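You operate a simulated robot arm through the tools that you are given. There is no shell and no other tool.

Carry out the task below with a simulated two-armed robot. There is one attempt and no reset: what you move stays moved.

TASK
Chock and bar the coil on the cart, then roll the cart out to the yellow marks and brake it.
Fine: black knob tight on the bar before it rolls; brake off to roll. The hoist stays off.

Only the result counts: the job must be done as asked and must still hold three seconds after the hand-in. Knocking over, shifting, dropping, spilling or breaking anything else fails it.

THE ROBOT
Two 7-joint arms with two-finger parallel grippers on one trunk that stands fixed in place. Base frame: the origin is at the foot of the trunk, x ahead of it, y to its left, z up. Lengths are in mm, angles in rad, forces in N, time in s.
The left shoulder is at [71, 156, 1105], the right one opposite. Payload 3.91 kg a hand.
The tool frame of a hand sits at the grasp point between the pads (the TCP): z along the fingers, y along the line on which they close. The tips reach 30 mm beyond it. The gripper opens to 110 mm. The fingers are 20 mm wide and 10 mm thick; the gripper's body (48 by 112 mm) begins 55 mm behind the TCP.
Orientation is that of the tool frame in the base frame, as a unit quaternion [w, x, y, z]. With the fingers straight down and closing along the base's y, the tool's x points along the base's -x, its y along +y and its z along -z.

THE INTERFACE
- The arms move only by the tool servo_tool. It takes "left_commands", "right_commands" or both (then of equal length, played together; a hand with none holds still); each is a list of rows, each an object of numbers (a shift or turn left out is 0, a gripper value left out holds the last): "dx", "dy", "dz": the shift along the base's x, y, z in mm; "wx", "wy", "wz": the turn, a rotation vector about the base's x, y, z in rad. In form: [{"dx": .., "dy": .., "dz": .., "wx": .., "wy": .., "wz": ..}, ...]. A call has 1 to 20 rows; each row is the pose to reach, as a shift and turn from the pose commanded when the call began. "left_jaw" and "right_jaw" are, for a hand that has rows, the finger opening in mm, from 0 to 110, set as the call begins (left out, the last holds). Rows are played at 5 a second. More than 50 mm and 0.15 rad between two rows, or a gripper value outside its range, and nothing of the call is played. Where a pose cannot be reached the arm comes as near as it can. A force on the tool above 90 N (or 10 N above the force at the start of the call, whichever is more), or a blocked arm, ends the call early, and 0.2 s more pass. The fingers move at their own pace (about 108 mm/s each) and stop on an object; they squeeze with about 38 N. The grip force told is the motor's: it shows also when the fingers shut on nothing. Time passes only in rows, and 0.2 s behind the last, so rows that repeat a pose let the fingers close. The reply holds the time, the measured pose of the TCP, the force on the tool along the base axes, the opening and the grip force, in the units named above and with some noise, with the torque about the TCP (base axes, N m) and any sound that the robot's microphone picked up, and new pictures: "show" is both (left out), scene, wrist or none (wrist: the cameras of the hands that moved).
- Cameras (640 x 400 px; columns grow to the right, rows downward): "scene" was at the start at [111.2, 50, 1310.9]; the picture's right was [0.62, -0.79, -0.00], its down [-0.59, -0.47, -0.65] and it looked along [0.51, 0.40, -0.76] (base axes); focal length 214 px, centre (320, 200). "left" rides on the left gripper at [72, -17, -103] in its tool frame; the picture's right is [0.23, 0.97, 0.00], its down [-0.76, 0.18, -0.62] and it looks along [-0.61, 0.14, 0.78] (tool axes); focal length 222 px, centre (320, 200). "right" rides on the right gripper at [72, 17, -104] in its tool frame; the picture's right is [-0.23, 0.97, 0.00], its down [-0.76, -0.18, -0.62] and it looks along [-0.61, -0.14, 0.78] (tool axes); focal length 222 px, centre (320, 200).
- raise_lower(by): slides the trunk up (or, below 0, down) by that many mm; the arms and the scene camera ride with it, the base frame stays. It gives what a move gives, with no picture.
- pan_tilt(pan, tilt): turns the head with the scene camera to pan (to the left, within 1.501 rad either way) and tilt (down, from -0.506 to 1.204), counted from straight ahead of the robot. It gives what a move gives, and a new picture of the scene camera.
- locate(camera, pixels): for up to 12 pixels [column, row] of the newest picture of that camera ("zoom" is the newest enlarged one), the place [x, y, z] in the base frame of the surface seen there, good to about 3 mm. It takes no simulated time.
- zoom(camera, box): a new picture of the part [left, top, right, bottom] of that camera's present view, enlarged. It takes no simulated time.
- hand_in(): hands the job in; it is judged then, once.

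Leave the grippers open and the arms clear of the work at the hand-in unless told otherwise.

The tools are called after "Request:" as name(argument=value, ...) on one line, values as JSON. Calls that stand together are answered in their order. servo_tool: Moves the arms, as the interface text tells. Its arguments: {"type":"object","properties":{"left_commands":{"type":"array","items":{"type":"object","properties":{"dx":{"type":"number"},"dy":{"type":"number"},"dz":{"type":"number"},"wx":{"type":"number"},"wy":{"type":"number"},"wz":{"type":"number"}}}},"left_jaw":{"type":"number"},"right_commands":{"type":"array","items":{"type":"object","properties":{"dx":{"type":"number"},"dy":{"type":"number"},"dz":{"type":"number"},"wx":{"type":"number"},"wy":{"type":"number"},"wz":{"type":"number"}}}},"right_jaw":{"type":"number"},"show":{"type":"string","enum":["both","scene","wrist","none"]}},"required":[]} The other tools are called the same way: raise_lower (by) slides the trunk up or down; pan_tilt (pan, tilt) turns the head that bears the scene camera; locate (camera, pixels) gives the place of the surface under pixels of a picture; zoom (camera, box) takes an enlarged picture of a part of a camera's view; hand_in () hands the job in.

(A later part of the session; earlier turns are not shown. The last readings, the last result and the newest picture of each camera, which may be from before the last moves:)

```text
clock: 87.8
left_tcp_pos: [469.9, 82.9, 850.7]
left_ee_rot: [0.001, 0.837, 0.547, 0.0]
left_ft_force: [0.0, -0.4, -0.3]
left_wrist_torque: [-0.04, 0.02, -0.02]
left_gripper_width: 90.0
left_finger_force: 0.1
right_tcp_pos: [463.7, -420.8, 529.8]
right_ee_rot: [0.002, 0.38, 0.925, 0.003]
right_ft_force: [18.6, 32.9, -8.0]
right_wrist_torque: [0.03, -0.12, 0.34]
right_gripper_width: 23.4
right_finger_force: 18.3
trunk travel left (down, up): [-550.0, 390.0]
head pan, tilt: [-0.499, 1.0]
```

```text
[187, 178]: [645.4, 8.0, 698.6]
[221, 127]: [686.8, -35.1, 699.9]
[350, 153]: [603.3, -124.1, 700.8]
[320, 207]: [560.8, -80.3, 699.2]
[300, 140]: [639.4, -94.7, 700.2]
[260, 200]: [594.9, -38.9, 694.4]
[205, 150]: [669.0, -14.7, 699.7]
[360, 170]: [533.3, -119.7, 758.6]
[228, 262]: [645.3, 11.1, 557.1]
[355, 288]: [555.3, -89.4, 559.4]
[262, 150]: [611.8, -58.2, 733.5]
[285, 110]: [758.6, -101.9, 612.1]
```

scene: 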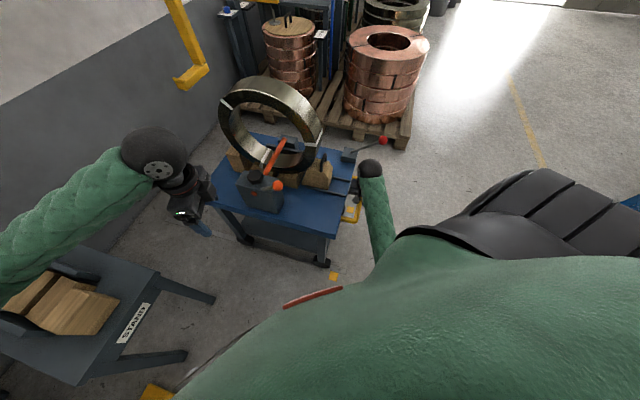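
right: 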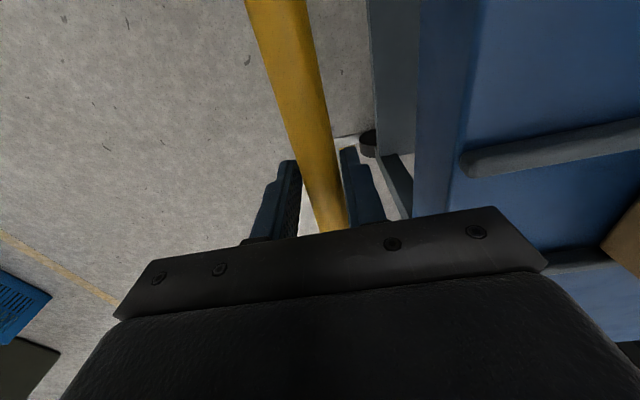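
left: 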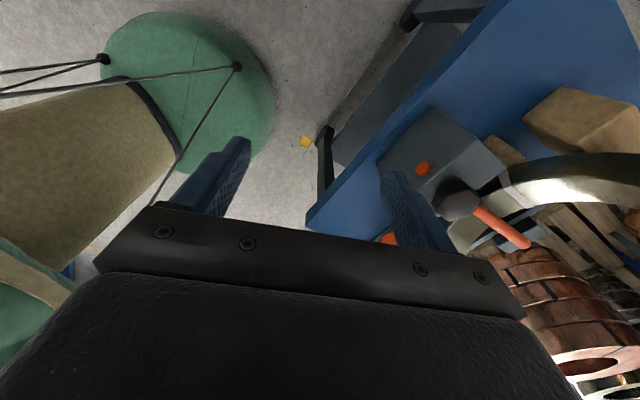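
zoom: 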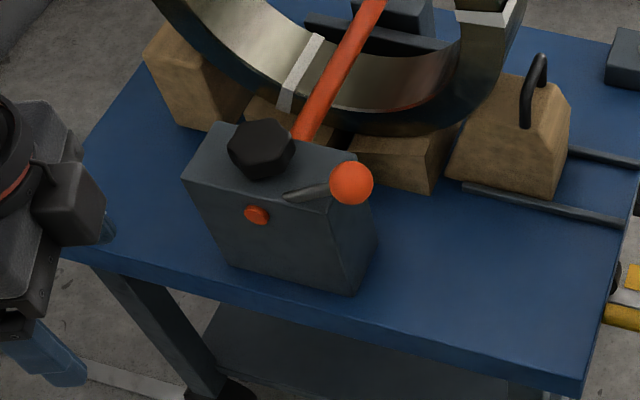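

The post's top is 122 mm by 60 mm (450–511 across), turned about 1.4° from my axes. I bring the open left hand above its rear part, clear of knob and bar, at (652,-29).

Request:
servo_tool(left_commands=[{"dx": 0, "dy": 0, "dz": 10, "wz": -0.1}, {"dx": 30, "dy": -18, "dz": 15, "wz": -0.2}, {"dx": 65, "dy": -40, "dz": 15, "wz": -0.34}, {"dx": 100, "dy": -62, "dz": 10, "wz": -0.34}, {"dx": 140, "dy": -87, "dz": 0, "wz": -0.34}, {"dx": 182, "dy": -112, "dz": -10, "wz": -0.34}, {"dx": 182, "dy": -112, "dz": -50, "wz": -0.34}, {"dx": 182, "dy": -112, "dz": -50, "wz": -0.34}], left_jaw=100, show="both")

Request:
zoom(camera="scene", box=[220, 120, 320, 240])

```text
clock: 89.6
left_tcp_pos: [653.0, -28.5, 801.8]
left_ee_rot: [0.0, 0.918, 0.397, -0.001]
left_ft_force: [-1.1, 0.6, -0.4]
left_wrist_torque: [0.0, -0.01, -0.02]
left_gripper_width: 99.6
left_finger_force: 0.0
right_tcp_pos: [465.7, -422.0, 530.1]
right_ee_rot: [0.002, 0.382, 0.924, 0.003]
right_ft_force: [24.6, 28.9, -2.3]
right_wrist_torque: [0.21, 0.01, 0.26]
right_gripper_width: 23.7
right_finger_force: 18.4
trunk travel left (down, up): [-550.0, 390.0]
head pan, tilt: [-0.499, 1.0]
```

scene: 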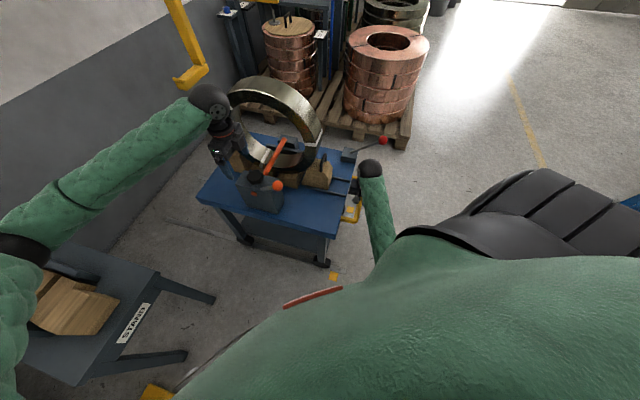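
left: 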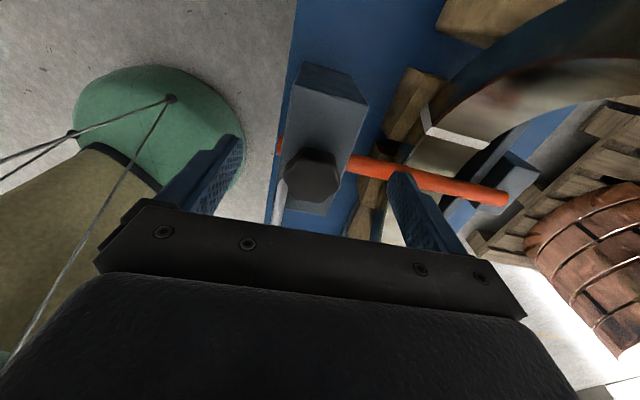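

```text
3.33 times, centred on (270, 180) of scene
```

zoom: 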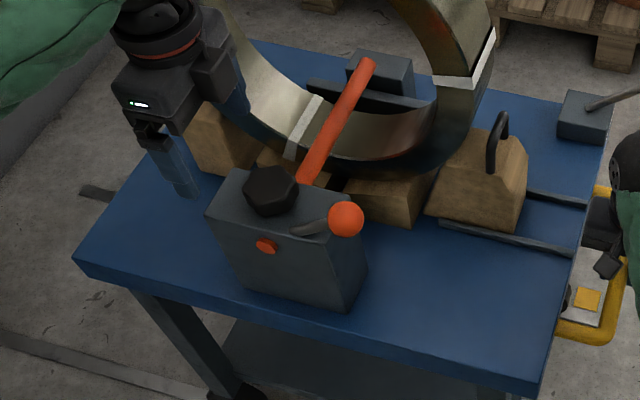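

The hand is well placed over the post's rear part (441 along, 482 across). I lower it to z 690, with the fingers on both sides of the post.

Request:
servo_tool(left_commands=[{"dz": -35}, {"dz": -70}, {"dz": -95}, {"dz": -111}, {"dz": -111}], left_jaw=100, show="both")

Request:
zoom(camera="scene", box=[220, 120, 320, 240])

```text
clock: 90.8
left_tcp_pos: [650.8, -29.9, 690.8]
left_ee_rot: [0.0, 0.917, 0.398, -0.001]
left_ft_force: [-0.2, -0.2, -0.3]
left_wrist_torque: [-0.02, -0.01, 0.04]
left_gripper_width: 99.8
left_finger_force: 0.1
right_tcp_pos: [464.7, -421.4, 529.4]
right_ee_rot: [0.002, 0.382, 0.924, 0.003]
right_ft_force: [26.7, 25.4, 0.1]
right_wrist_torque: [0.27, 0.0, 0.19]
right_gripper_width: 23.5
right_finger_force: 18.0
trunk travel left (down, up): [-550.0, 390.0]
head pan, tilt: [-0.499, 1.0]
```

scene: 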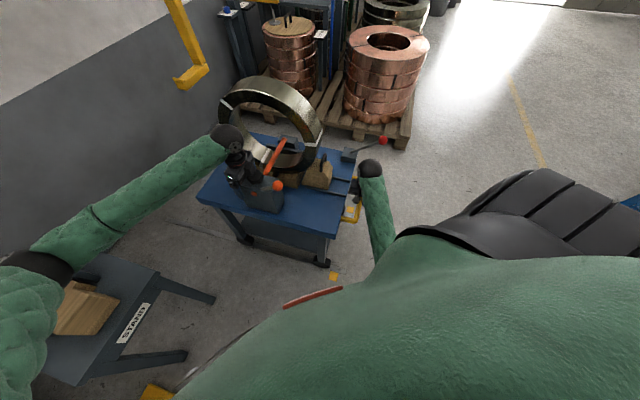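
left: 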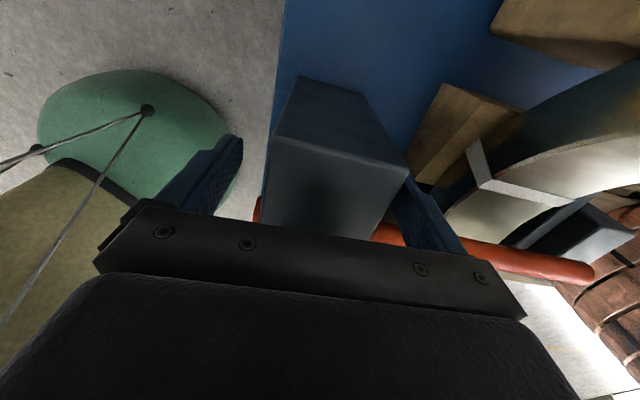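

```text
3.33 times, centred on (270, 180) of scene
```

zoom: 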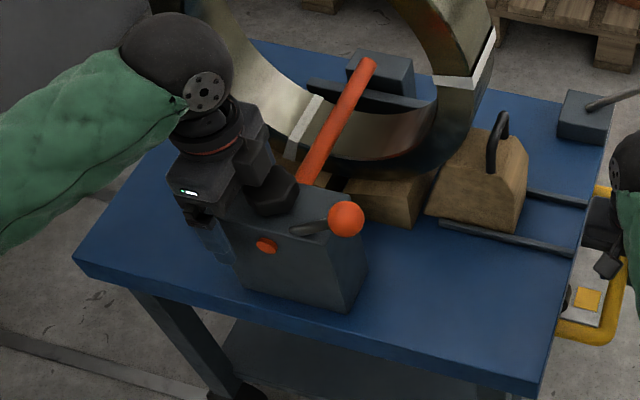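

I check the gaps between fingers and post before closing.

Request:
zoom(camera="left", box=[180, 60, 480, 260])

Request:
locate(camera="left", pixels=[[268, 160], [400, 170], [385, 210], [266, 215], [240, 145], [228, 190], [410, 190], [405, 205], [330, 180], [420, 220]])

```text
2.00 times, centred on (330, 160) of left
```

zoom: 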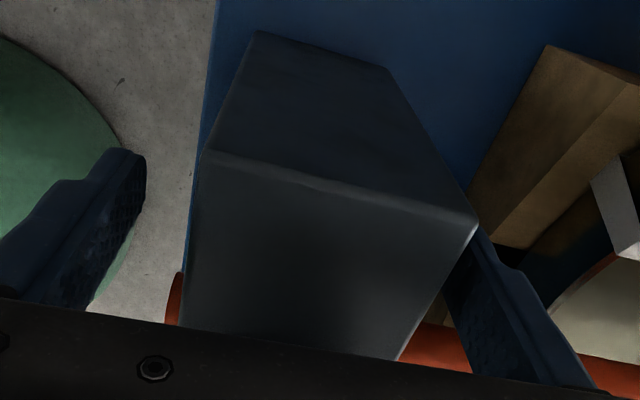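

```text
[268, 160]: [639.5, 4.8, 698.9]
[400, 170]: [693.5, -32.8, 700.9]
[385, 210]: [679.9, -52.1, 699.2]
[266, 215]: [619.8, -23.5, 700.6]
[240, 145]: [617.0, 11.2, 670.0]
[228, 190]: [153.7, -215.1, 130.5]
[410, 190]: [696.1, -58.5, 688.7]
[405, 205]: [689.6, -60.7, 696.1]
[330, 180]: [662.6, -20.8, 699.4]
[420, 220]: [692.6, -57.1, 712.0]
```

Shift 2 mm to centre, then close the left gripper on the post.

Request:
servo_tool(left_commands=[{"dx": 1.4, "dy": -1.4}, {"dx": 1.4, "dy": -1.4}], left_jaw=75, show="none")

Request:
servo_tool(left_commands=[{"dx": 0}, {"dx": 0}, {"dx": 0}], left_jaw=30, show="wrist")

```text
clock: 91.4
left_tcp_pos: [652.7, -29.4, 690.8]
left_ee_rot: [0.001, 0.917, 0.398, -0.001]
left_ft_force: [-0.5, 0.5, -0.5]
left_wrist_torque: [0.03, 0.01, -0.04]
left_gripper_width: 75.3
left_finger_force: 0.1
right_tcp_pos: [463.6, -421.8, 529.6]
right_ee_rot: [0.002, 0.381, 0.925, 0.004]
right_ft_force: [27.3, 23.7, 1.8]
right_wrist_torque: [0.16, -0.15, 0.18]
right_gripper_width: 23.5
right_finger_force: 18.6
trunk travel left (down, up): [-550.0, 390.0]
head pan, tilt: [-0.499, 1.0]
```

```text
clock: 92.2
left_tcp_pos: [654.1, -31.6, 689.8]
left_ee_rot: [0.001, 0.918, 0.397, 0.0]
left_ft_force: [34.0, -26.2, -5.8]
left_wrist_torque: [-0.03, -0.84, -0.78]
left_gripper_width: 70.3
left_finger_force: 45.0
right_tcp_pos: [464.4, -421.2, 529.8]
right_ee_rot: [0.001, 0.382, 0.924, 0.004]
right_ft_force: [20.9, 32.5, 11.3]
right_wrist_torque: [0.16, -0.28, 0.48]
right_gripper_width: 23.6
right_finger_force: 18.7
trunk travel left (down, up): [-550.0, 390.0]
head pan, tilt: [-0.499, 1.0]
```

left: 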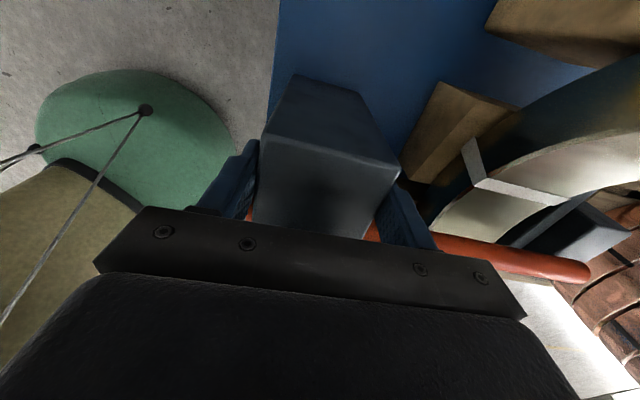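

The +b side finger presses first (43 N), so I shift about 4 mm that way until both press.

Request:
servo_tool(left_commands=[{"dx": 1.5, "dy": -1.5}, {"dx": 3, "dy": -3}, {"dx": 3, "dy": -3}], left_jaw=30, show="none")

```text
clock: 93.0
left_tcp_pos: [653.8, -30.8, 691.9]
left_ee_rot: [-0.001, 0.918, 0.397, -0.002]
left_ft_force: [-12.6, 25.8, 14.7]
left_wrist_torque: [-0.62, 0.79, -0.96]
left_gripper_width: 70.2
left_finger_force: 45.0
right_tcp_pos: [463.8, -420.5, 530.7]
right_ee_rot: [0.002, 0.382, 0.924, 0.002]
right_ft_force: [32.6, 20.0, -11.0]
right_wrist_torque: [0.04, -0.02, 0.13]
right_gripper_width: 23.9
right_finger_force: 19.7
trunk travel left (down, up): [-550.0, 390.0]
head pan, tilt: [-0.499, 1.0]
```

The post is 70 mm wide and now both fingers press; I go back 1.5 mm to balance.

Request:
servo_tool(left_commands=[{"dx": -1, "dy": 1}, {"dx": -1, "dy": 1}], left_jaw=30, show="none")

```text
clock: 93.6
left_tcp_pos: [654.7, -31.0, 690.8]
left_ee_rot: [0.0, 0.918, 0.398, -0.001]
left_ft_force: [-7.2, 22.4, 6.2]
left_wrist_torque: [0.65, 0.3, -1.44]
left_gripper_width: 70.3
left_finger_force: 45.4
right_tcp_pos: [464.2, -421.2, 529.3]
right_ee_rot: [0.001, 0.381, 0.925, 0.003]
right_ft_force: [25.7, 25.9, -8.2]
right_wrist_torque: [-0.15, -0.25, 0.21]
right_gripper_width: 23.1
right_finger_force: 18.2
trunk travel left (down, up): [-550.0, 390.0]
head pan, tilt: [-0.499, 1.0]
```

Left hand holds the cart by the post. Now I open the right gripper, rise off the handle and go round in front of the brake lever (kept away from the ball at about (585,-585,700)).

Request:
servo_tool(right_commands=[{"dz": 0}, {"dz": 0}, {"dz": 40}, {"dz": 80}, {"dz": 120}, {"dx": -25, "dy": -25, "dz": 150}, {"dx": -55, "dy": -55, "dz": 170}, {"dx": -85, "dy": -85, "dz": 180}], right_jaw=60, show="both")

```text
clock: 95.4
left_tcp_pos: [653.7, -31.6, 690.7]
left_ee_rot: [0.001, 0.918, 0.398, -0.001]
left_ft_force: [-10.8, 27.9, -12.9]
left_wrist_torque: [0.26, -1.58, -0.99]
left_gripper_width: 70.6
left_finger_force: 45.5
right_tcp_pos: [379.0, -507.2, 710.3]
right_ee_rot: [0.003, 0.381, 0.924, 0.003]
right_ft_force: [0.0, 0.8, 0.8]
right_wrist_torque: [0.01, 0.01, -0.02]
right_gripper_width: 60.0
right_finger_force: 0.0
trunk travel left (down, up): [-550.0, 390.0]
head pan, tilt: [-0.499, 1.0]
```

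scene: 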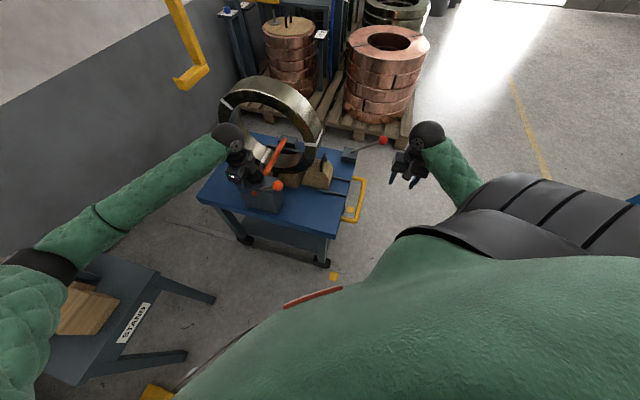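
right: 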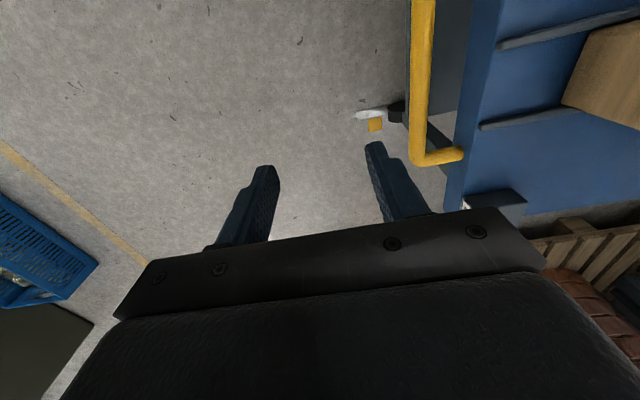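

The hand is clear of the handle. I turn it 90° and move it in front of the lever, about 100 mm ahead of the ball.

Request:
servo_tool(right_commands=[{"dx": 10, "dy": -14, "dz": 0, "wz": 0.143}, {"dx": 22, "dy": -28, "dz": 0, "wz": 0.286}, {"dx": 35, "dy": -42, "dz": 0, "wz": 0.428}, {"dx": 48, "dy": -56, "dz": -5, "wz": 0.571}, {"dx": 61, "dy": -70, "dz": -5, "wz": 0.714}, {"dx": 74, "dy": -84, "dz": -5, "wz": 0.857}, {"dx": 87, "dy": -98, "dz": -10, "wz": 1.0}, {"dx": 100, "dy": -112, "dz": -10, "wz": 1.142}, {"dx": 113, "dy": -126, "dz": -10, "wz": 1.285}, {"dx": 126, "dy": -140, "dz": -10, "wz": 1.428}, {"dx": 139, "dy": -153, "dz": -10, "wz": 1.571}], right_jaw=60, show="both")

```text
clock: 97.8
left_tcp_pos: [655.1, -31.8, 690.1]
left_ee_rot: [0.0, 0.918, 0.398, -0.001]
left_ft_force: [-15.0, 29.4, -21.8]
left_wrist_torque: [-0.06, 0.33, -1.2]
left_gripper_width: 70.6
left_finger_force: 45.2
right_tcp_pos: [517.7, -659.0, 700.0]
right_ee_rot: [-0.001, -0.385, 0.923, 0.004]
right_ft_force: [-0.4, -0.1, -0.2]
right_wrist_torque: [0.01, -0.02, 0.02]
right_gripper_width: 59.8
right_finger_force: 0.0
trunk travel left (down, up): [-550.0, 390.0]
head pan, tilt: [-0.499, 1.0]
```

scene: 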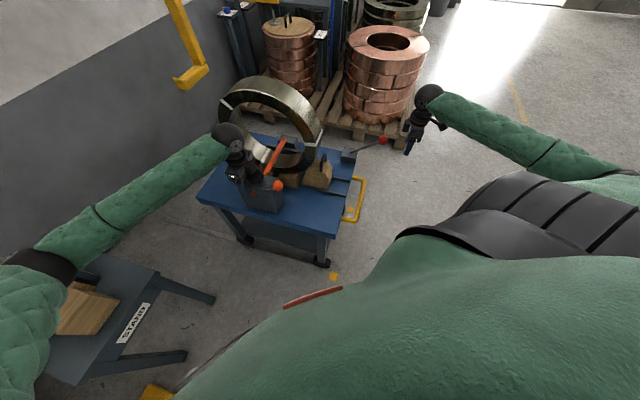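
right: 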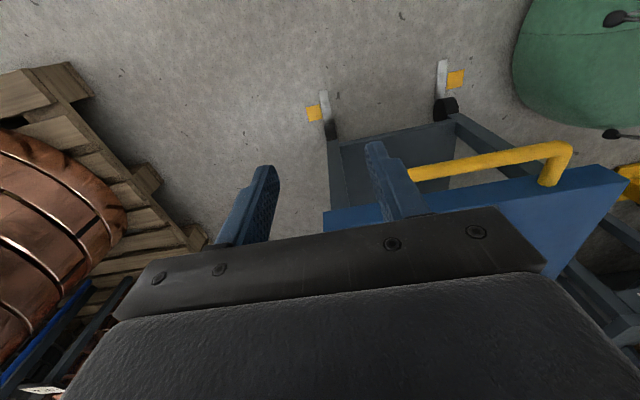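

From here I can see both front wheels and both marks. I zoom in to judge the cart's place.

Request:
zoom(camera="right", box=[290, 40, 500, 180])

Request:
locate(camera="zoom", pixels=[[70, 220], [107, 160], [125, 270], [125, 250], [470, 195], [475, 180], [505, 115], [465, 65], [105, 155], [130, 290], [500, 210], [455, 215]])

```text
2.86 times, centred on (395, 110) of right
```

zoom: 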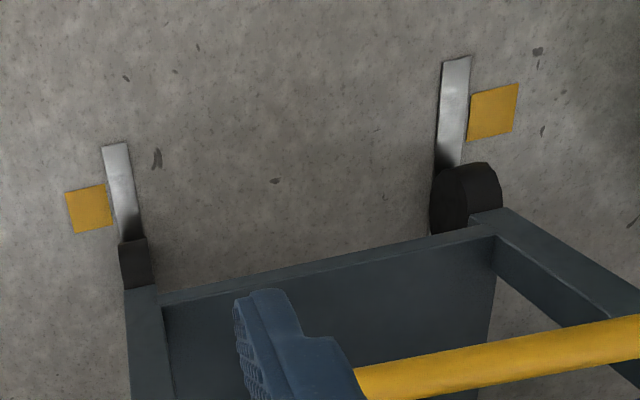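

```text
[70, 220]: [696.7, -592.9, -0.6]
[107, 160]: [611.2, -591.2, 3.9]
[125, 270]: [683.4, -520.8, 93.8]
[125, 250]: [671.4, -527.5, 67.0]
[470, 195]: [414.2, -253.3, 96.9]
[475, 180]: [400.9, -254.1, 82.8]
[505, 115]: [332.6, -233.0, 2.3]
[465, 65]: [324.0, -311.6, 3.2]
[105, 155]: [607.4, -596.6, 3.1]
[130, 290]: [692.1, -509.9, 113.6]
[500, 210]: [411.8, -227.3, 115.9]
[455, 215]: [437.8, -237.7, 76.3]
```

The wheels' fronts are about 14 mm short of the marks' near edges. I test whether the stop is really the cart's own: with the left hand I pull the post 6 mm further out and read the force.

Request:
servo_tool(left_commands=[{"dx": -1.4, "dy": -1.4}, {"dx": -2.8, "dy": -2.8}, {"dx": -4.2, "dy": -4.2}, {"dx": -4.2, "dy": -4.2}], left_jaw=30, show="none")

Request:
zoom(camera="right", box=[290, 40, 500, 180])

```text
clock: 98.8
left_tcp_pos: [652.1, -34.0, 692.2]
left_ee_rot: [0.001, 0.917, 0.398, 0.001]
left_ft_force: [-3.0, 53.5, -3.9]
left_wrist_torque: [0.75, 0.27, -1.58]
left_gripper_width: 70.8
left_finger_force: 45.4
right_tcp_pos: [516.8, -658.2, 701.8]
right_ee_rot: [-0.002, -0.384, 0.923, 0.003]
right_ft_force: [0.2, 0.5, 0.4]
right_wrist_torque: [-0.01, -0.02, 0.04]
right_gripper_width: 60.0
right_finger_force: 0.1
trunk travel left (down, up): [-550.0, 390.0]
head pan, tilt: [-0.499, 1.0]
```

```text
2.86 times, centred on (395, 110) of right
```

zoom: 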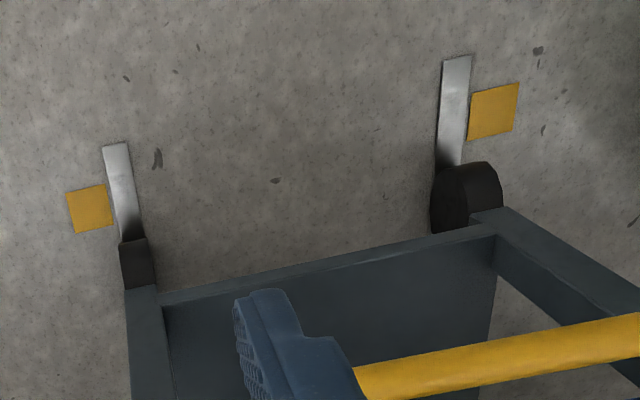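

The cart doesn't move: 36 N with no motion, so this is the end of its own travel. To judge the meant resting place better, I look at where the floor tracks begin, behind the cart.

Request:
zoom(camera="scene", box=[130, 120, 350, 280])

Request:
locate(camera="scene", pixels=[[168, 218], [172, 220], [246, 237], [252, 240], [238, 235], [320, 262], [326, 264], [200, 226]])

```text
2.50 times, centred on (240, 200) of scene
```

zoom: 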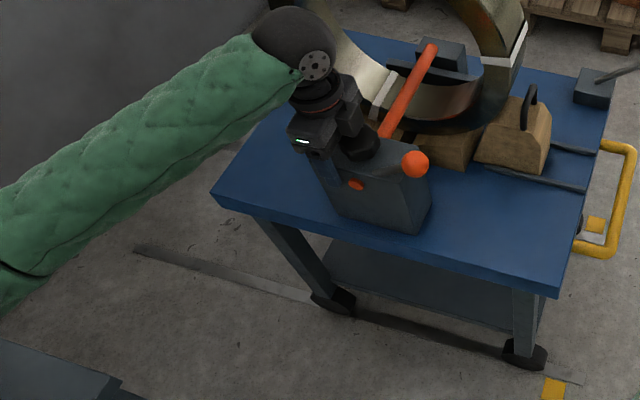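

```text
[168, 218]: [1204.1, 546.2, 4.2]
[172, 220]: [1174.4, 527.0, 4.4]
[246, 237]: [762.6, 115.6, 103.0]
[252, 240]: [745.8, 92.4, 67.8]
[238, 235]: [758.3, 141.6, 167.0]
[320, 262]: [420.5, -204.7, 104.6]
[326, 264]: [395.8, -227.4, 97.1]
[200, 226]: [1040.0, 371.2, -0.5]
```

I measure the deck's front corners now against the marks' inner rear corners ((88.7,436) and (89.7,865) in cart axes).

Request:
zoom(camera="right", box=[300, 150, 640, 260])

Request:
locate(camera="right", pixels=[[326, 214], [330, 220], [326, 226], [618, 170], [622, 175], [600, 172], [350, 208], [540, 190], [345, 215]])

Request:
locate(camera="scene", pixels=[[335, 235], [353, 172], [355, 158], [198, 197], [344, 205], [349, 190]])

```text
1.88 times, centred on (470, 205) of right
```

zoom: 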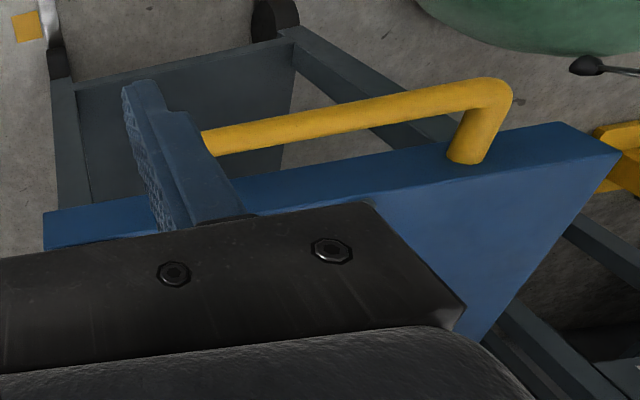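

```text
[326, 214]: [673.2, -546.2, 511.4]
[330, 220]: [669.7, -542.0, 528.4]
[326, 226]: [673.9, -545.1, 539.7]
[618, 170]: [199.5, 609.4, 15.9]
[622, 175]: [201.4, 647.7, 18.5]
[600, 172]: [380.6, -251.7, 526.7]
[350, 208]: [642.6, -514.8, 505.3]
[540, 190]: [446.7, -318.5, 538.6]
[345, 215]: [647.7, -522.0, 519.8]
```

```text
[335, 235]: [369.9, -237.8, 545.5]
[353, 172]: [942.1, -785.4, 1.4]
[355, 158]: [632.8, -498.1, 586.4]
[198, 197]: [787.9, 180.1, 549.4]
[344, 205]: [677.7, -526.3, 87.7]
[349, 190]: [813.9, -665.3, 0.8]
```

Both deck front corners coincide with the marks' inner rear corners within about 3 mm ((90,862) and (90,440)): the cart is right at the marks. I relieve the left pull a little, and tilt the right hand to horizontal for gripping the lever.

Request:
servo_tool(left_commands=[{"dx": 1, "dy": 1}, {"dx": 2, "dy": 2}, {"dx": 2, "dy": 2}, {"dx": 2, "dy": 2}, {"dx": 2, "dy": 2}, {"dx": 2, "dy": 2}, {"dx": 2, "dy": 2}, {"dx": 2, "dy": 2}, {"dx": 2, "dy": 2}, {"dx": 2, "dy": 2}, {"dx": 2, "dy": 2}, {"dx": 2, "dy": 2}], right_commands=[{"dz": -5, "wx": 0.102, "wy": -0.102}, {"dz": -9, "wx": 0.204, "wy": -0.204}, {"dz": -14, "wx": 0.306, "wy": -0.306}, {"dz": -18, "wx": 0.408, "wy": -0.408}, {"dz": -23, "wx": 0.51, "wy": -0.51}, {"dz": -28, "wx": 0.612, "wy": -0.612}, {"dz": -32, "wx": 0.715, "wy": -0.715}, {"dz": -37, "wx": 0.817, "wy": -0.817}, {"dz": -42, "wx": 0.919, "wy": -0.919}, {"dz": -46, "wx": 1.021, "wy": -1.021}, {"dz": -52, "wx": 1.123, "wy": -1.123}, {"dz": -52, "wx": 1.123, "wy": -1.123}], left_jaw=30, right_jaw=60, show="both")

```text
clock: 101.4
left_tcp_pos: [651.3, -34.9, 692.2]
left_ee_rot: [0.0, 0.918, 0.397, -0.001]
left_ft_force: [-18.2, 10.8, 2.5]
left_wrist_torque: [0.08, 0.96, -1.71]
left_gripper_width: 70.4
left_finger_force: 45.0
right_tcp_pos: [516.1, -661.2, 648.2]
right_ee_rot: [0.659, -0.271, 0.645, 0.275]
right_ft_force: [0.3, -0.5, 0.5]
right_wrist_torque: [0.0, -0.01, -0.01]
right_gripper_width: 60.0
right_finger_force: 0.0
trunk travel left (down, up): [-550.0, 390.0]
head pan, tilt: [-0.499, 1.0]
```

scene: 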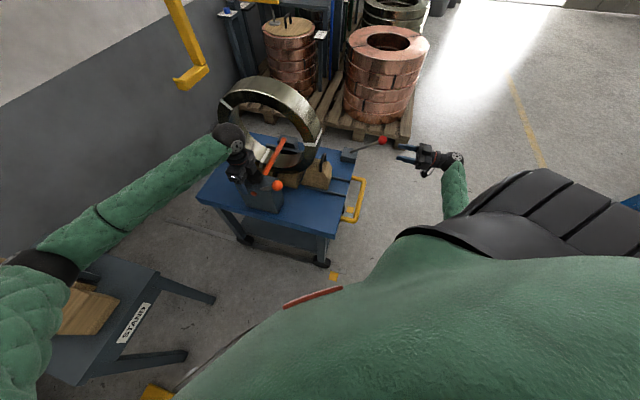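
right: 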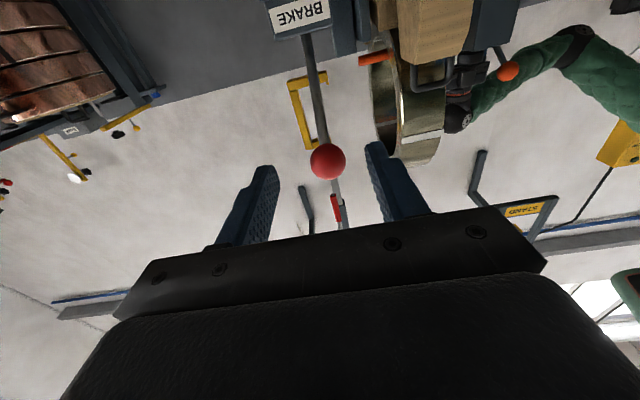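
left: 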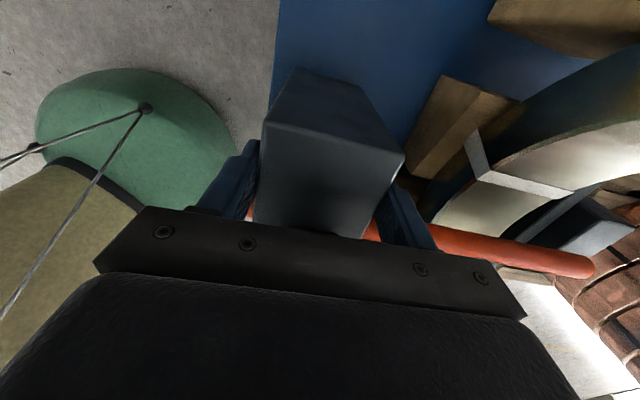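

The hand is horizontal, the ball shows at (328,160) between the fingers. I locate the ball and stem.

Request:
locate(camera="right", pixels=[[328, 160], [320, 125], [314, 85], [308, 45], [305, 35], [300, 15]])

Request:
zoom(camera="right", box=[220, 0, 440, 240])

```text
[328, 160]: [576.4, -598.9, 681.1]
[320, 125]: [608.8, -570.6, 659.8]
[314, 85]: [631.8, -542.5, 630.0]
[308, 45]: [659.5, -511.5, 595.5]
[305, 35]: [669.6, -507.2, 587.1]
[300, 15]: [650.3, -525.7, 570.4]
```

```text
1.67 times, centred on (330, 120) of right
```

zoom: 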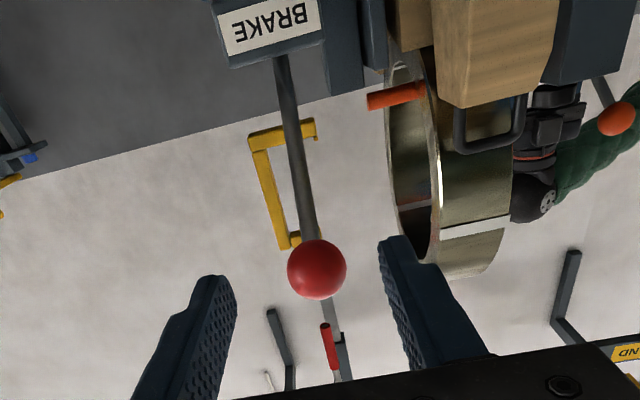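

The stem leans about 50°, centred at 832 across, in line with my hand. I move in under the ball, 140 mm forward along the cart, with the stem passing between the fingers.

Request:
servo_tool(right_commands=[{"dx": 10, "dy": 10, "dz": -6}, {"dx": 35, "dy": 35, "dz": -6}, {"dx": 65, "dy": 65, "dz": -6}, {"dx": 85, "dy": 85, "dz": -6}, {"dx": 99, "dy": 99, "dz": -6}, {"dx": 99, "dy": 99, "dz": -6}], right_jaw=60, show="both")

Request:
zoom(camera="scene", box=[320, 100, 440, 200])

```text
clock: 102.8
left_tcp_pos: [649.9, -33.7, 692.2]
left_ee_rot: [0.0, 0.917, 0.398, 0.0]
left_ft_force: [-15.2, 11.9, 4.1]
left_wrist_torque: [0.53, -0.19, -0.92]
left_gripper_width: 70.5
left_finger_force: 44.8
right_tcp_pos: [616.2, -560.3, 644.0]
right_ee_rot: [0.659, -0.272, 0.645, 0.276]
right_ft_force: [0.3, 0.1, -0.4]
right_wrist_torque: [0.02, -0.01, 0.02]
right_gripper_width: 59.9
right_finger_force: 0.1
trunk travel left (down, up): [-550.0, 390.0]
head pan, tilt: [-0.499, 1.0]
```

scene: 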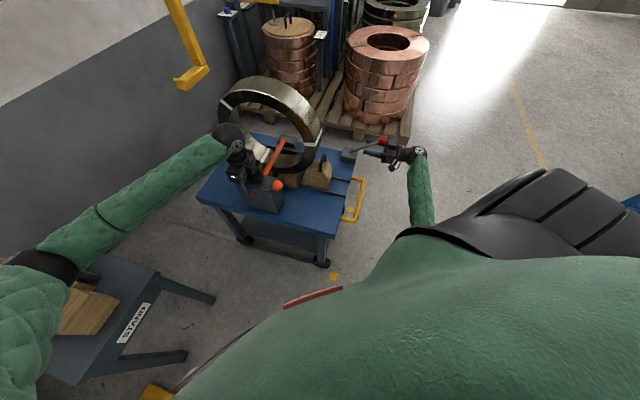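
right: 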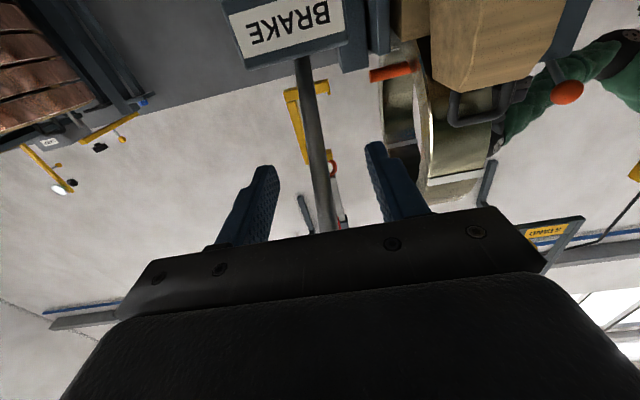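

```text
4.00 times, centred on (380, 150) of scene
```

zoom: 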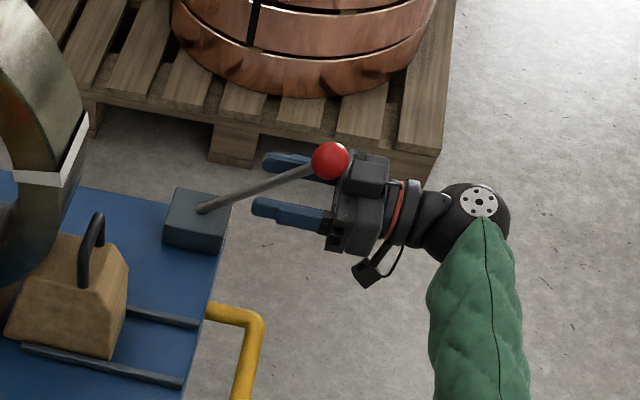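

The stem is between the fingers with no contact force. I close the right jaws on it.

Request:
servo_tool(right_commands=[{"dx": 0}, {"dx": 0}, {"dx": 0}, {"dx": 0}], right_jaw=0, show="wrist")

```text
clock: 103.8
left_tcp_pos: [653.0, -35.2, 692.8]
left_ee_rot: [0.0, 0.917, 0.398, 0.0]
left_ft_force: [-14.8, 12.0, 7.9]
left_wrist_torque: [0.36, -0.53, -0.73]
left_gripper_width: 70.7
left_finger_force: 44.6
right_tcp_pos: [615.2, -559.6, 643.0]
right_ee_rot: [0.659, -0.272, 0.645, 0.275]
right_ft_force: [5.6, -0.5, -1.2]
right_wrist_torque: [-0.13, -0.19, -0.41]
right_gripper_width: 11.2
right_finger_force: 45.6
trunk travel left (down, up): [-550.0, 390.0]
head pan, tilt: [-0.499, 1.0]
```

right: 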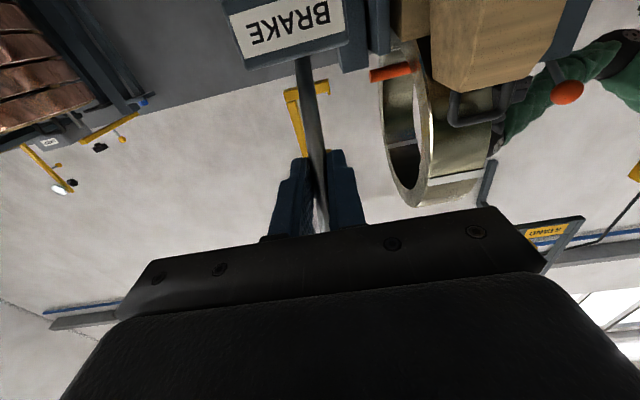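

The grip is well centred (force under 6 N). I raise the lever back along its arc, first about 0.36 rad, with the hand turning along; the left hand holds the cart.

Request:
servo_tool(right_commands=[{"dx": 3.2, "dy": 3.3, "dz": 6.6, "wx": -0.059, "wy": 0.059}, {"dx": 6.6, "dy": 7.0, "dz": 12.6, "wx": -0.115, "wy": 0.115}, {"dx": 11.4, "dy": 11.9, "dz": 19.5, "wx": -0.186, "wy": 0.186}, {"dx": 16.6, "dy": 17.4, "dz": 25.7, "wx": -0.257, "wy": 0.257}, {"dx": 16.6, "dy": 17.4, "dz": 25.7, "wx": -0.257, "wy": 0.257}], right_jaw=0, show="both")

Request:
zoom(camera="scene", box=[320, 100, 440, 200])

```text
clock: 105.0
left_tcp_pos: [651.6, -34.2, 691.6]
left_ee_rot: [-0.001, 0.918, 0.397, 0.0]
left_ft_force: [-19.3, 11.5, 10.5]
left_wrist_torque: [-0.25, -0.28, -0.49]
left_gripper_width: 70.3
left_finger_force: 45.1
right_tcp_pos: [632.4, -544.2, 668.6]
right_ee_rot: [0.531, -0.316, 0.755, 0.222]
right_ft_force: [22.8, -12.4, 7.8]
right_wrist_torque: [0.61, -1.09, -0.55]
right_gripper_width: 11.3
right_finger_force: 44.8
trunk travel left (down, up): [-550.0, 390.0]
head pan, tilt: [-0.499, 1.0]
```

scene: 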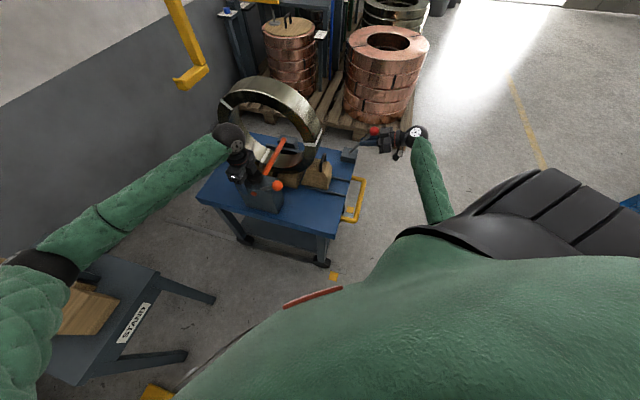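
right: 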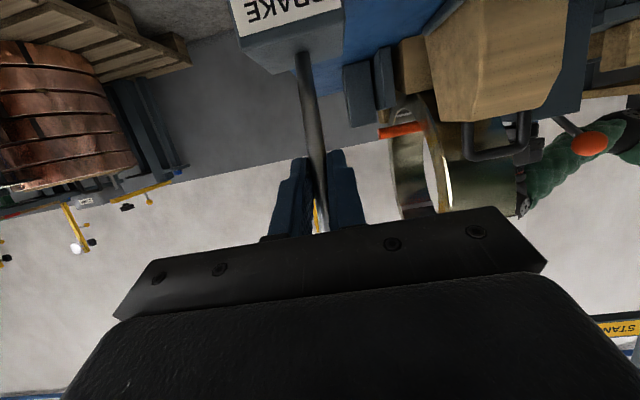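

```text
4.00 times, centred on (380, 150) of scene
```

zoom: 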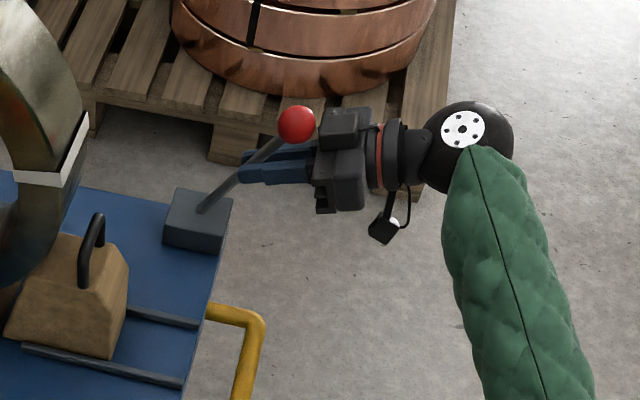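

The lever follows up. I continue to vertical (0.5 rad more), easing 2 mm right for the side force.

Request:
servo_tool(right_commands=[{"dx": 6.3, "dy": 5.2, "dz": 5.4, "wx": -0.0707, "wy": 0.0707}, {"dx": 12.9, "dy": 10.7, "dz": 10, "wx": -0.141, "wy": 0.141}, {"dx": 19.1, "dy": 17.2, "dz": 13.6, "wx": -0.212, "wy": 0.212}, {"dx": 25.6, "dy": 24, "dz": 16.4, "wx": -0.283, "wy": 0.283}, {"dx": 32.2, "dy": 30.9, "dz": 18.2, "wx": -0.354, "wy": 0.354}, {"dx": 32.2, "dy": 30.9, "dz": 18.2, "wx": -0.354, "wy": 0.354}], right_jaw=0, show="both")

Request:
zoom(camera="scene", box=[320, 100, 440, 200])

```text
clock: 106.4
left_tcp_pos: [652.2, -32.9, 691.7]
left_ee_rot: [0.001, 0.918, 0.397, 0.0]
left_ft_force: [0.9, -5.8, -8.0]
left_wrist_torque: [0.73, -0.29, -0.96]
left_gripper_width: 70.6
left_finger_force: 44.8
right_tcp_pos: [664.2, -512.2, 688.6]
right_ee_rot: [0.326, -0.361, 0.863, 0.137]
right_ft_force: [-3.1, 7.6, 28.8]
right_wrist_torque: [0.36, -0.61, 0.14]
right_gripper_width: 11.3
right_finger_force: 45.0
trunk travel left (down, up): [-550.0, 390.0]
head pan, tilt: [-0.499, 1.0]
```

scene: 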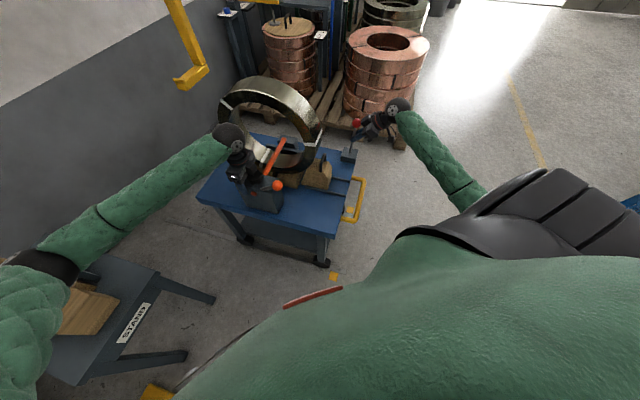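
right: 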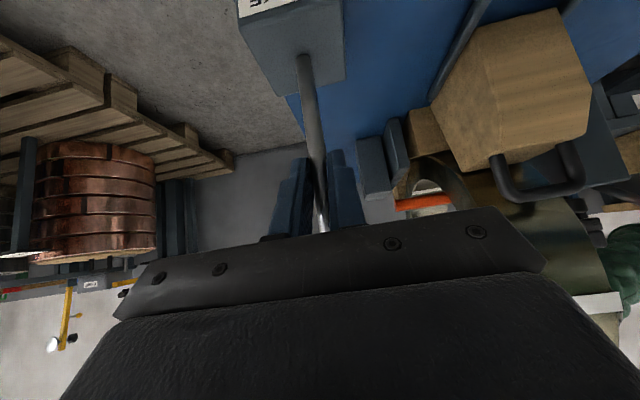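

```text
4.00 times, centred on (380, 150) of scene
```

zoom: 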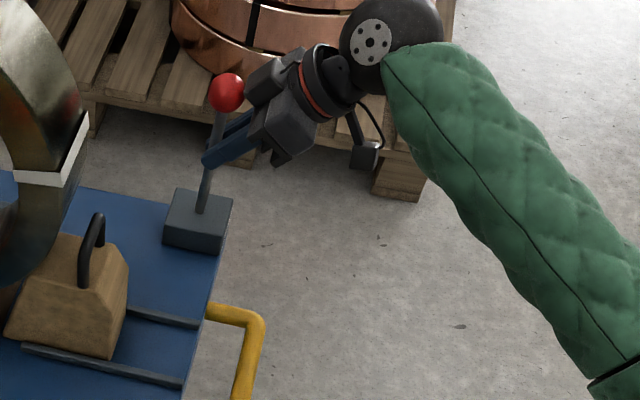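

The lever is nearly upright. I measure its lean: ball at (226,93), stem at (207,185).

Request:
locate(camera="zoom", pixels=[[226, 93], [202, 208], [206, 188], [218, 125], [195, 225]])

```text
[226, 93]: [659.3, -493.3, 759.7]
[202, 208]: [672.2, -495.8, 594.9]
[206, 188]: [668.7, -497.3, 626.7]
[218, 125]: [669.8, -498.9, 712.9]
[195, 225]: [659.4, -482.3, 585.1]
```

The stem is upright (same a at all heights, as it was at the start). I press it 5 mm further toward the stop and read the force.

Request:
servo_tool(right_commands=[{"dx": 1.4, "dy": 1.4, "dz": 2}, {"dx": 2.8, "dy": 2.9, "dz": 2}, {"dx": 4.1, "dy": 4.3, "dz": 2}, {"dx": 4.1, "dy": 4.3, "dz": 2}], right_jaw=0, show="none")

Request:
zoom(camera="scene", box=[320, 100, 440, 200])

Request:
locate(camera="zoom", pixels=[[226, 93], [202, 208], [206, 188], [218, 125], [195, 225]])

```text
clock: 107.4
left_tcp_pos: [653.5, -34.1, 691.7]
left_ee_rot: [-0.001, 0.918, 0.398, 0.001]
left_ft_force: [4.6, 13.4, 3.0]
left_wrist_torque: [-0.36, -0.63, -1.61]
left_gripper_width: 70.3
left_finger_force: 45.1
right_tcp_pos: [668.6, -509.1, 686.5]
right_ee_rot: [0.325, -0.36, 0.863, 0.139]
right_ft_force: [-15.6, -5.8, 1.5]
right_wrist_torque: [-1.37, 0.69, 0.03]
right_gripper_width: 11.2
right_finger_force: 45.0
trunk travel left (down, up): [-550.0, 390.0]
head pan, tilt: [-0.499, 1.0]
```

```text
4.00 times, centred on (380, 150) of scene
```

zoom: 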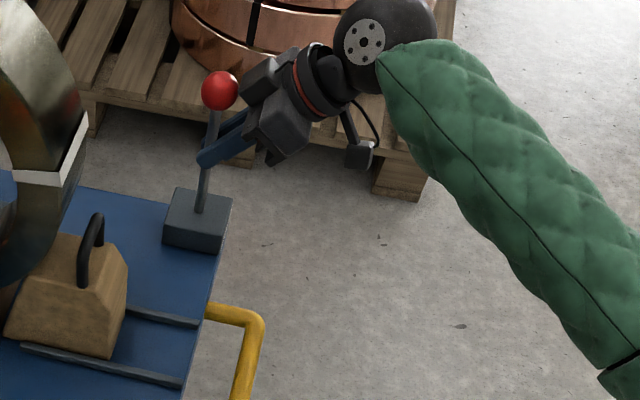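

```text
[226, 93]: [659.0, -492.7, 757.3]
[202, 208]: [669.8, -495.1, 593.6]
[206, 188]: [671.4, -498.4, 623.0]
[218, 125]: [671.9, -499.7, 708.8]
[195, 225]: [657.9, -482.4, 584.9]
```

The lever moved a little more and pushes back 15 N. I measure again at the stem's middle line.

Request:
locate(camera="zoom", pixels=[[219, 90], [213, 130], [215, 120], [204, 185], [202, 205], [210, 143]])

Request:
servo_tool(right_commands=[{"dx": 1.4, "dy": 1.4, "dz": 0}, {"dx": 2.8, "dy": 2.9, "dz": 0}, {"dx": 4.1, "dy": 4.3, "dz": 0}, {"dx": 4.1, "dy": 4.3, "dz": 0}], right_jaw=0, show="none")

Request:
zoom(camera="scene", box=[320, 100, 440, 200])

```text
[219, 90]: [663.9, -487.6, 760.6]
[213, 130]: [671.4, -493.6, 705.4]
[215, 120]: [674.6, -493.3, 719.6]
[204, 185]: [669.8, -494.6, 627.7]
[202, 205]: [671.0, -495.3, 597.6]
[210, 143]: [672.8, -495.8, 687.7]
```

```text
clock: 108.4
left_tcp_pos: [651.9, -34.0, 692.5]
left_ee_rot: [0.0, 0.917, 0.398, 0.001]
left_ft_force: [6.6, 28.0, 9.0]
left_wrist_torque: [0.91, -0.45, -0.92]
left_gripper_width: 70.5
left_finger_force: 44.9
right_tcp_pos: [671.5, -504.6, 686.6]
right_ee_rot: [0.326, -0.36, 0.863, 0.139]
right_ft_force: [-28.3, -17.9, -10.4]
right_wrist_torque: [-0.13, -0.19, 0.09]
right_gripper_width: 11.6
right_finger_force: 45.8
trunk travel left (down, up): [-550.0, 390.0]
head pan, tilt: [-0.499, 1.0]
```

```text
4.00 times, centred on (380, 150) of scene
```

zoom: 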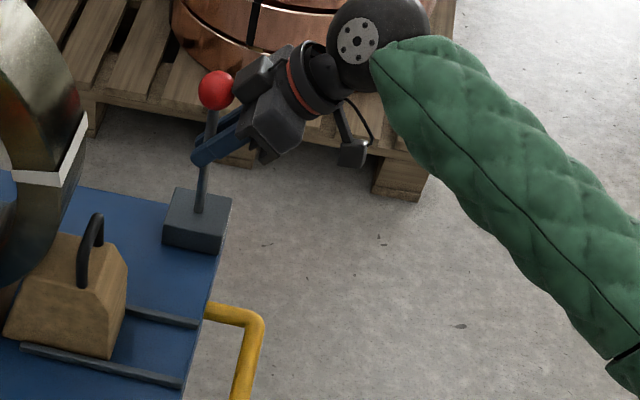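

The lever is at its stop (33 N, no more movement), a touch past where it stood at first. I ease off, open the right jaws and back the hand away from the lever.

Request:
servo_tool(right_commands=[{"dx": -3, "dy": -3}, {"dx": -3, "dy": -3}, {"dx": -3, "dy": -3}, {"dx": -10, "dy": -10}, {"dx": -30, "dy": -30}, {"dx": -60, "dy": -60}, {"dx": -90, "dy": -90, "dz": 10}, {"dx": -110, "dy": -110, "dz": 30}], right_jaw=60, show="both")

Request:
zoom(camera="scene", box=[320, 100, 440, 200])

```text
clock: 110.2
left_tcp_pos: [651.2, -34.8, 691.8]
left_ee_rot: [0.001, 0.918, 0.398, 0.0]
left_ft_force: [-15.1, 8.0, 9.7]
left_wrist_torque: [-0.49, 0.03, -1.5]
left_gripper_width: 70.5
left_finger_force: 44.9
right_tcp_pos: [563.0, -612.8, 718.2]
right_ee_rot: [0.327, -0.361, 0.862, 0.14]
right_ft_force: [0.4, 0.2, 0.5]
right_wrist_torque: [0.02, 0.03, 0.0]
right_gripper_width: 59.9
right_finger_force: 0.2
trunk travel left (down, up): [-550.0, 390.0]
head pan, tilt: [-0.499, 1.0]
```

scene: 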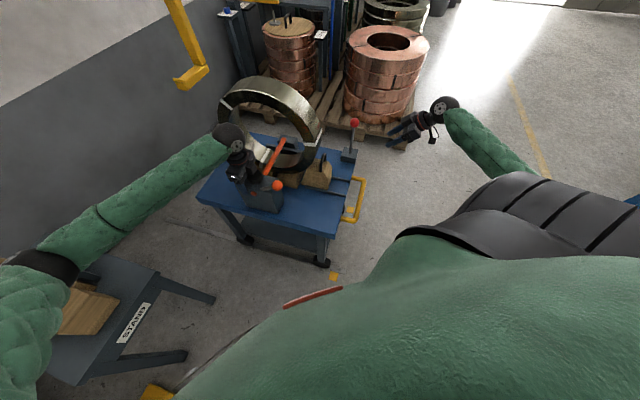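
right: 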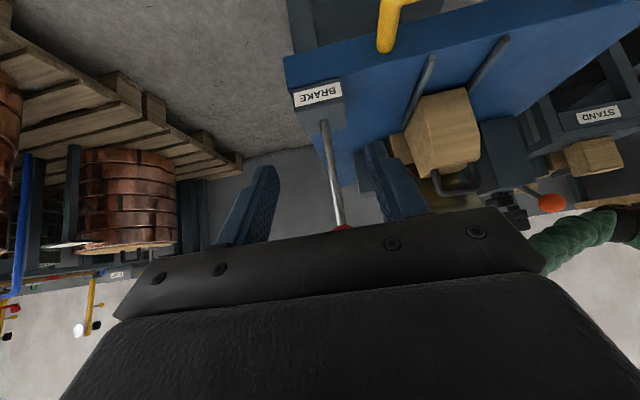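

```text
4.00 times, centred on (380, 150) of scene
```

zoom: 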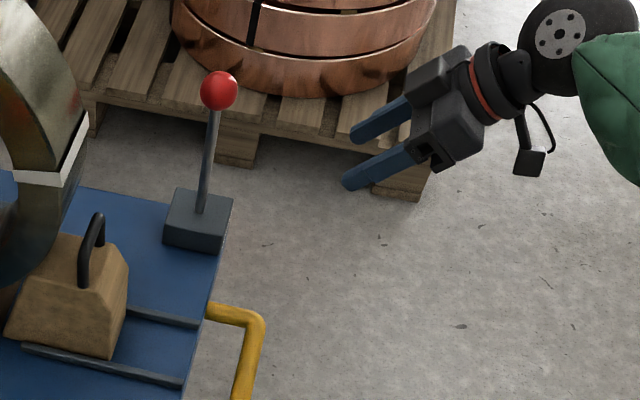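

The lever stands upright by itself. I test the brake: with the left hand on the post I push the cart 5 mm back and read the force.

Request:
servo_tool(left_commands=[{"dx": 1.2, "dy": 1.2}, {"dx": 2.4, "dy": 2.4}, {"dx": 3.5, "dy": 3.5}, {"dx": 3.5, "dy": 3.5}], left_jaw=30, show="none")

Request:
zoom(camera="scene", box=[290, 190, 400, 300])

```text
clock: 111.2
left_tcp_pos: [653.3, -32.5, 692.5]
left_ee_rot: [0.0, 0.918, 0.396, 0.0]
left_ft_force: [-40.3, -9.3, -1.2]
left_wrist_torque: [-0.82, 0.02, -0.65]
left_gripper_width: 70.7
left_finger_force: 45.2
right_tcp_pos: [561.2, -614.3, 718.0]
right_ee_rot: [0.327, -0.36, 0.863, 0.139]
right_ft_force: [-0.1, -0.6, 0.0]
right_wrist_torque: [0.04, 0.03, 0.0]
right_gripper_width: 60.0
right_finger_force: 0.2
trunk travel left (down, up): [-550.0, 390.0]
head pan, tilt: [-0.499, 1.0]
```

```text
3.64 times, centred on (345, 245) of scene
```

zoom: 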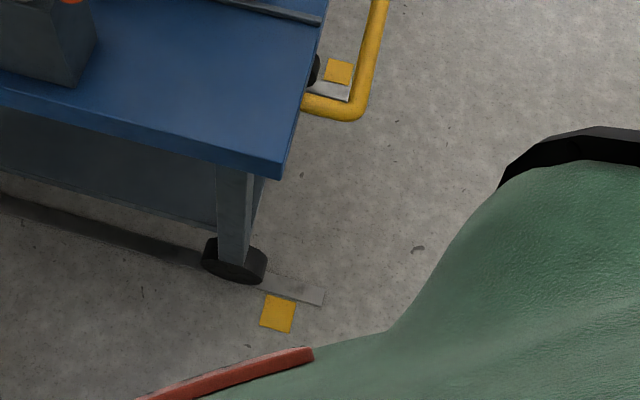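

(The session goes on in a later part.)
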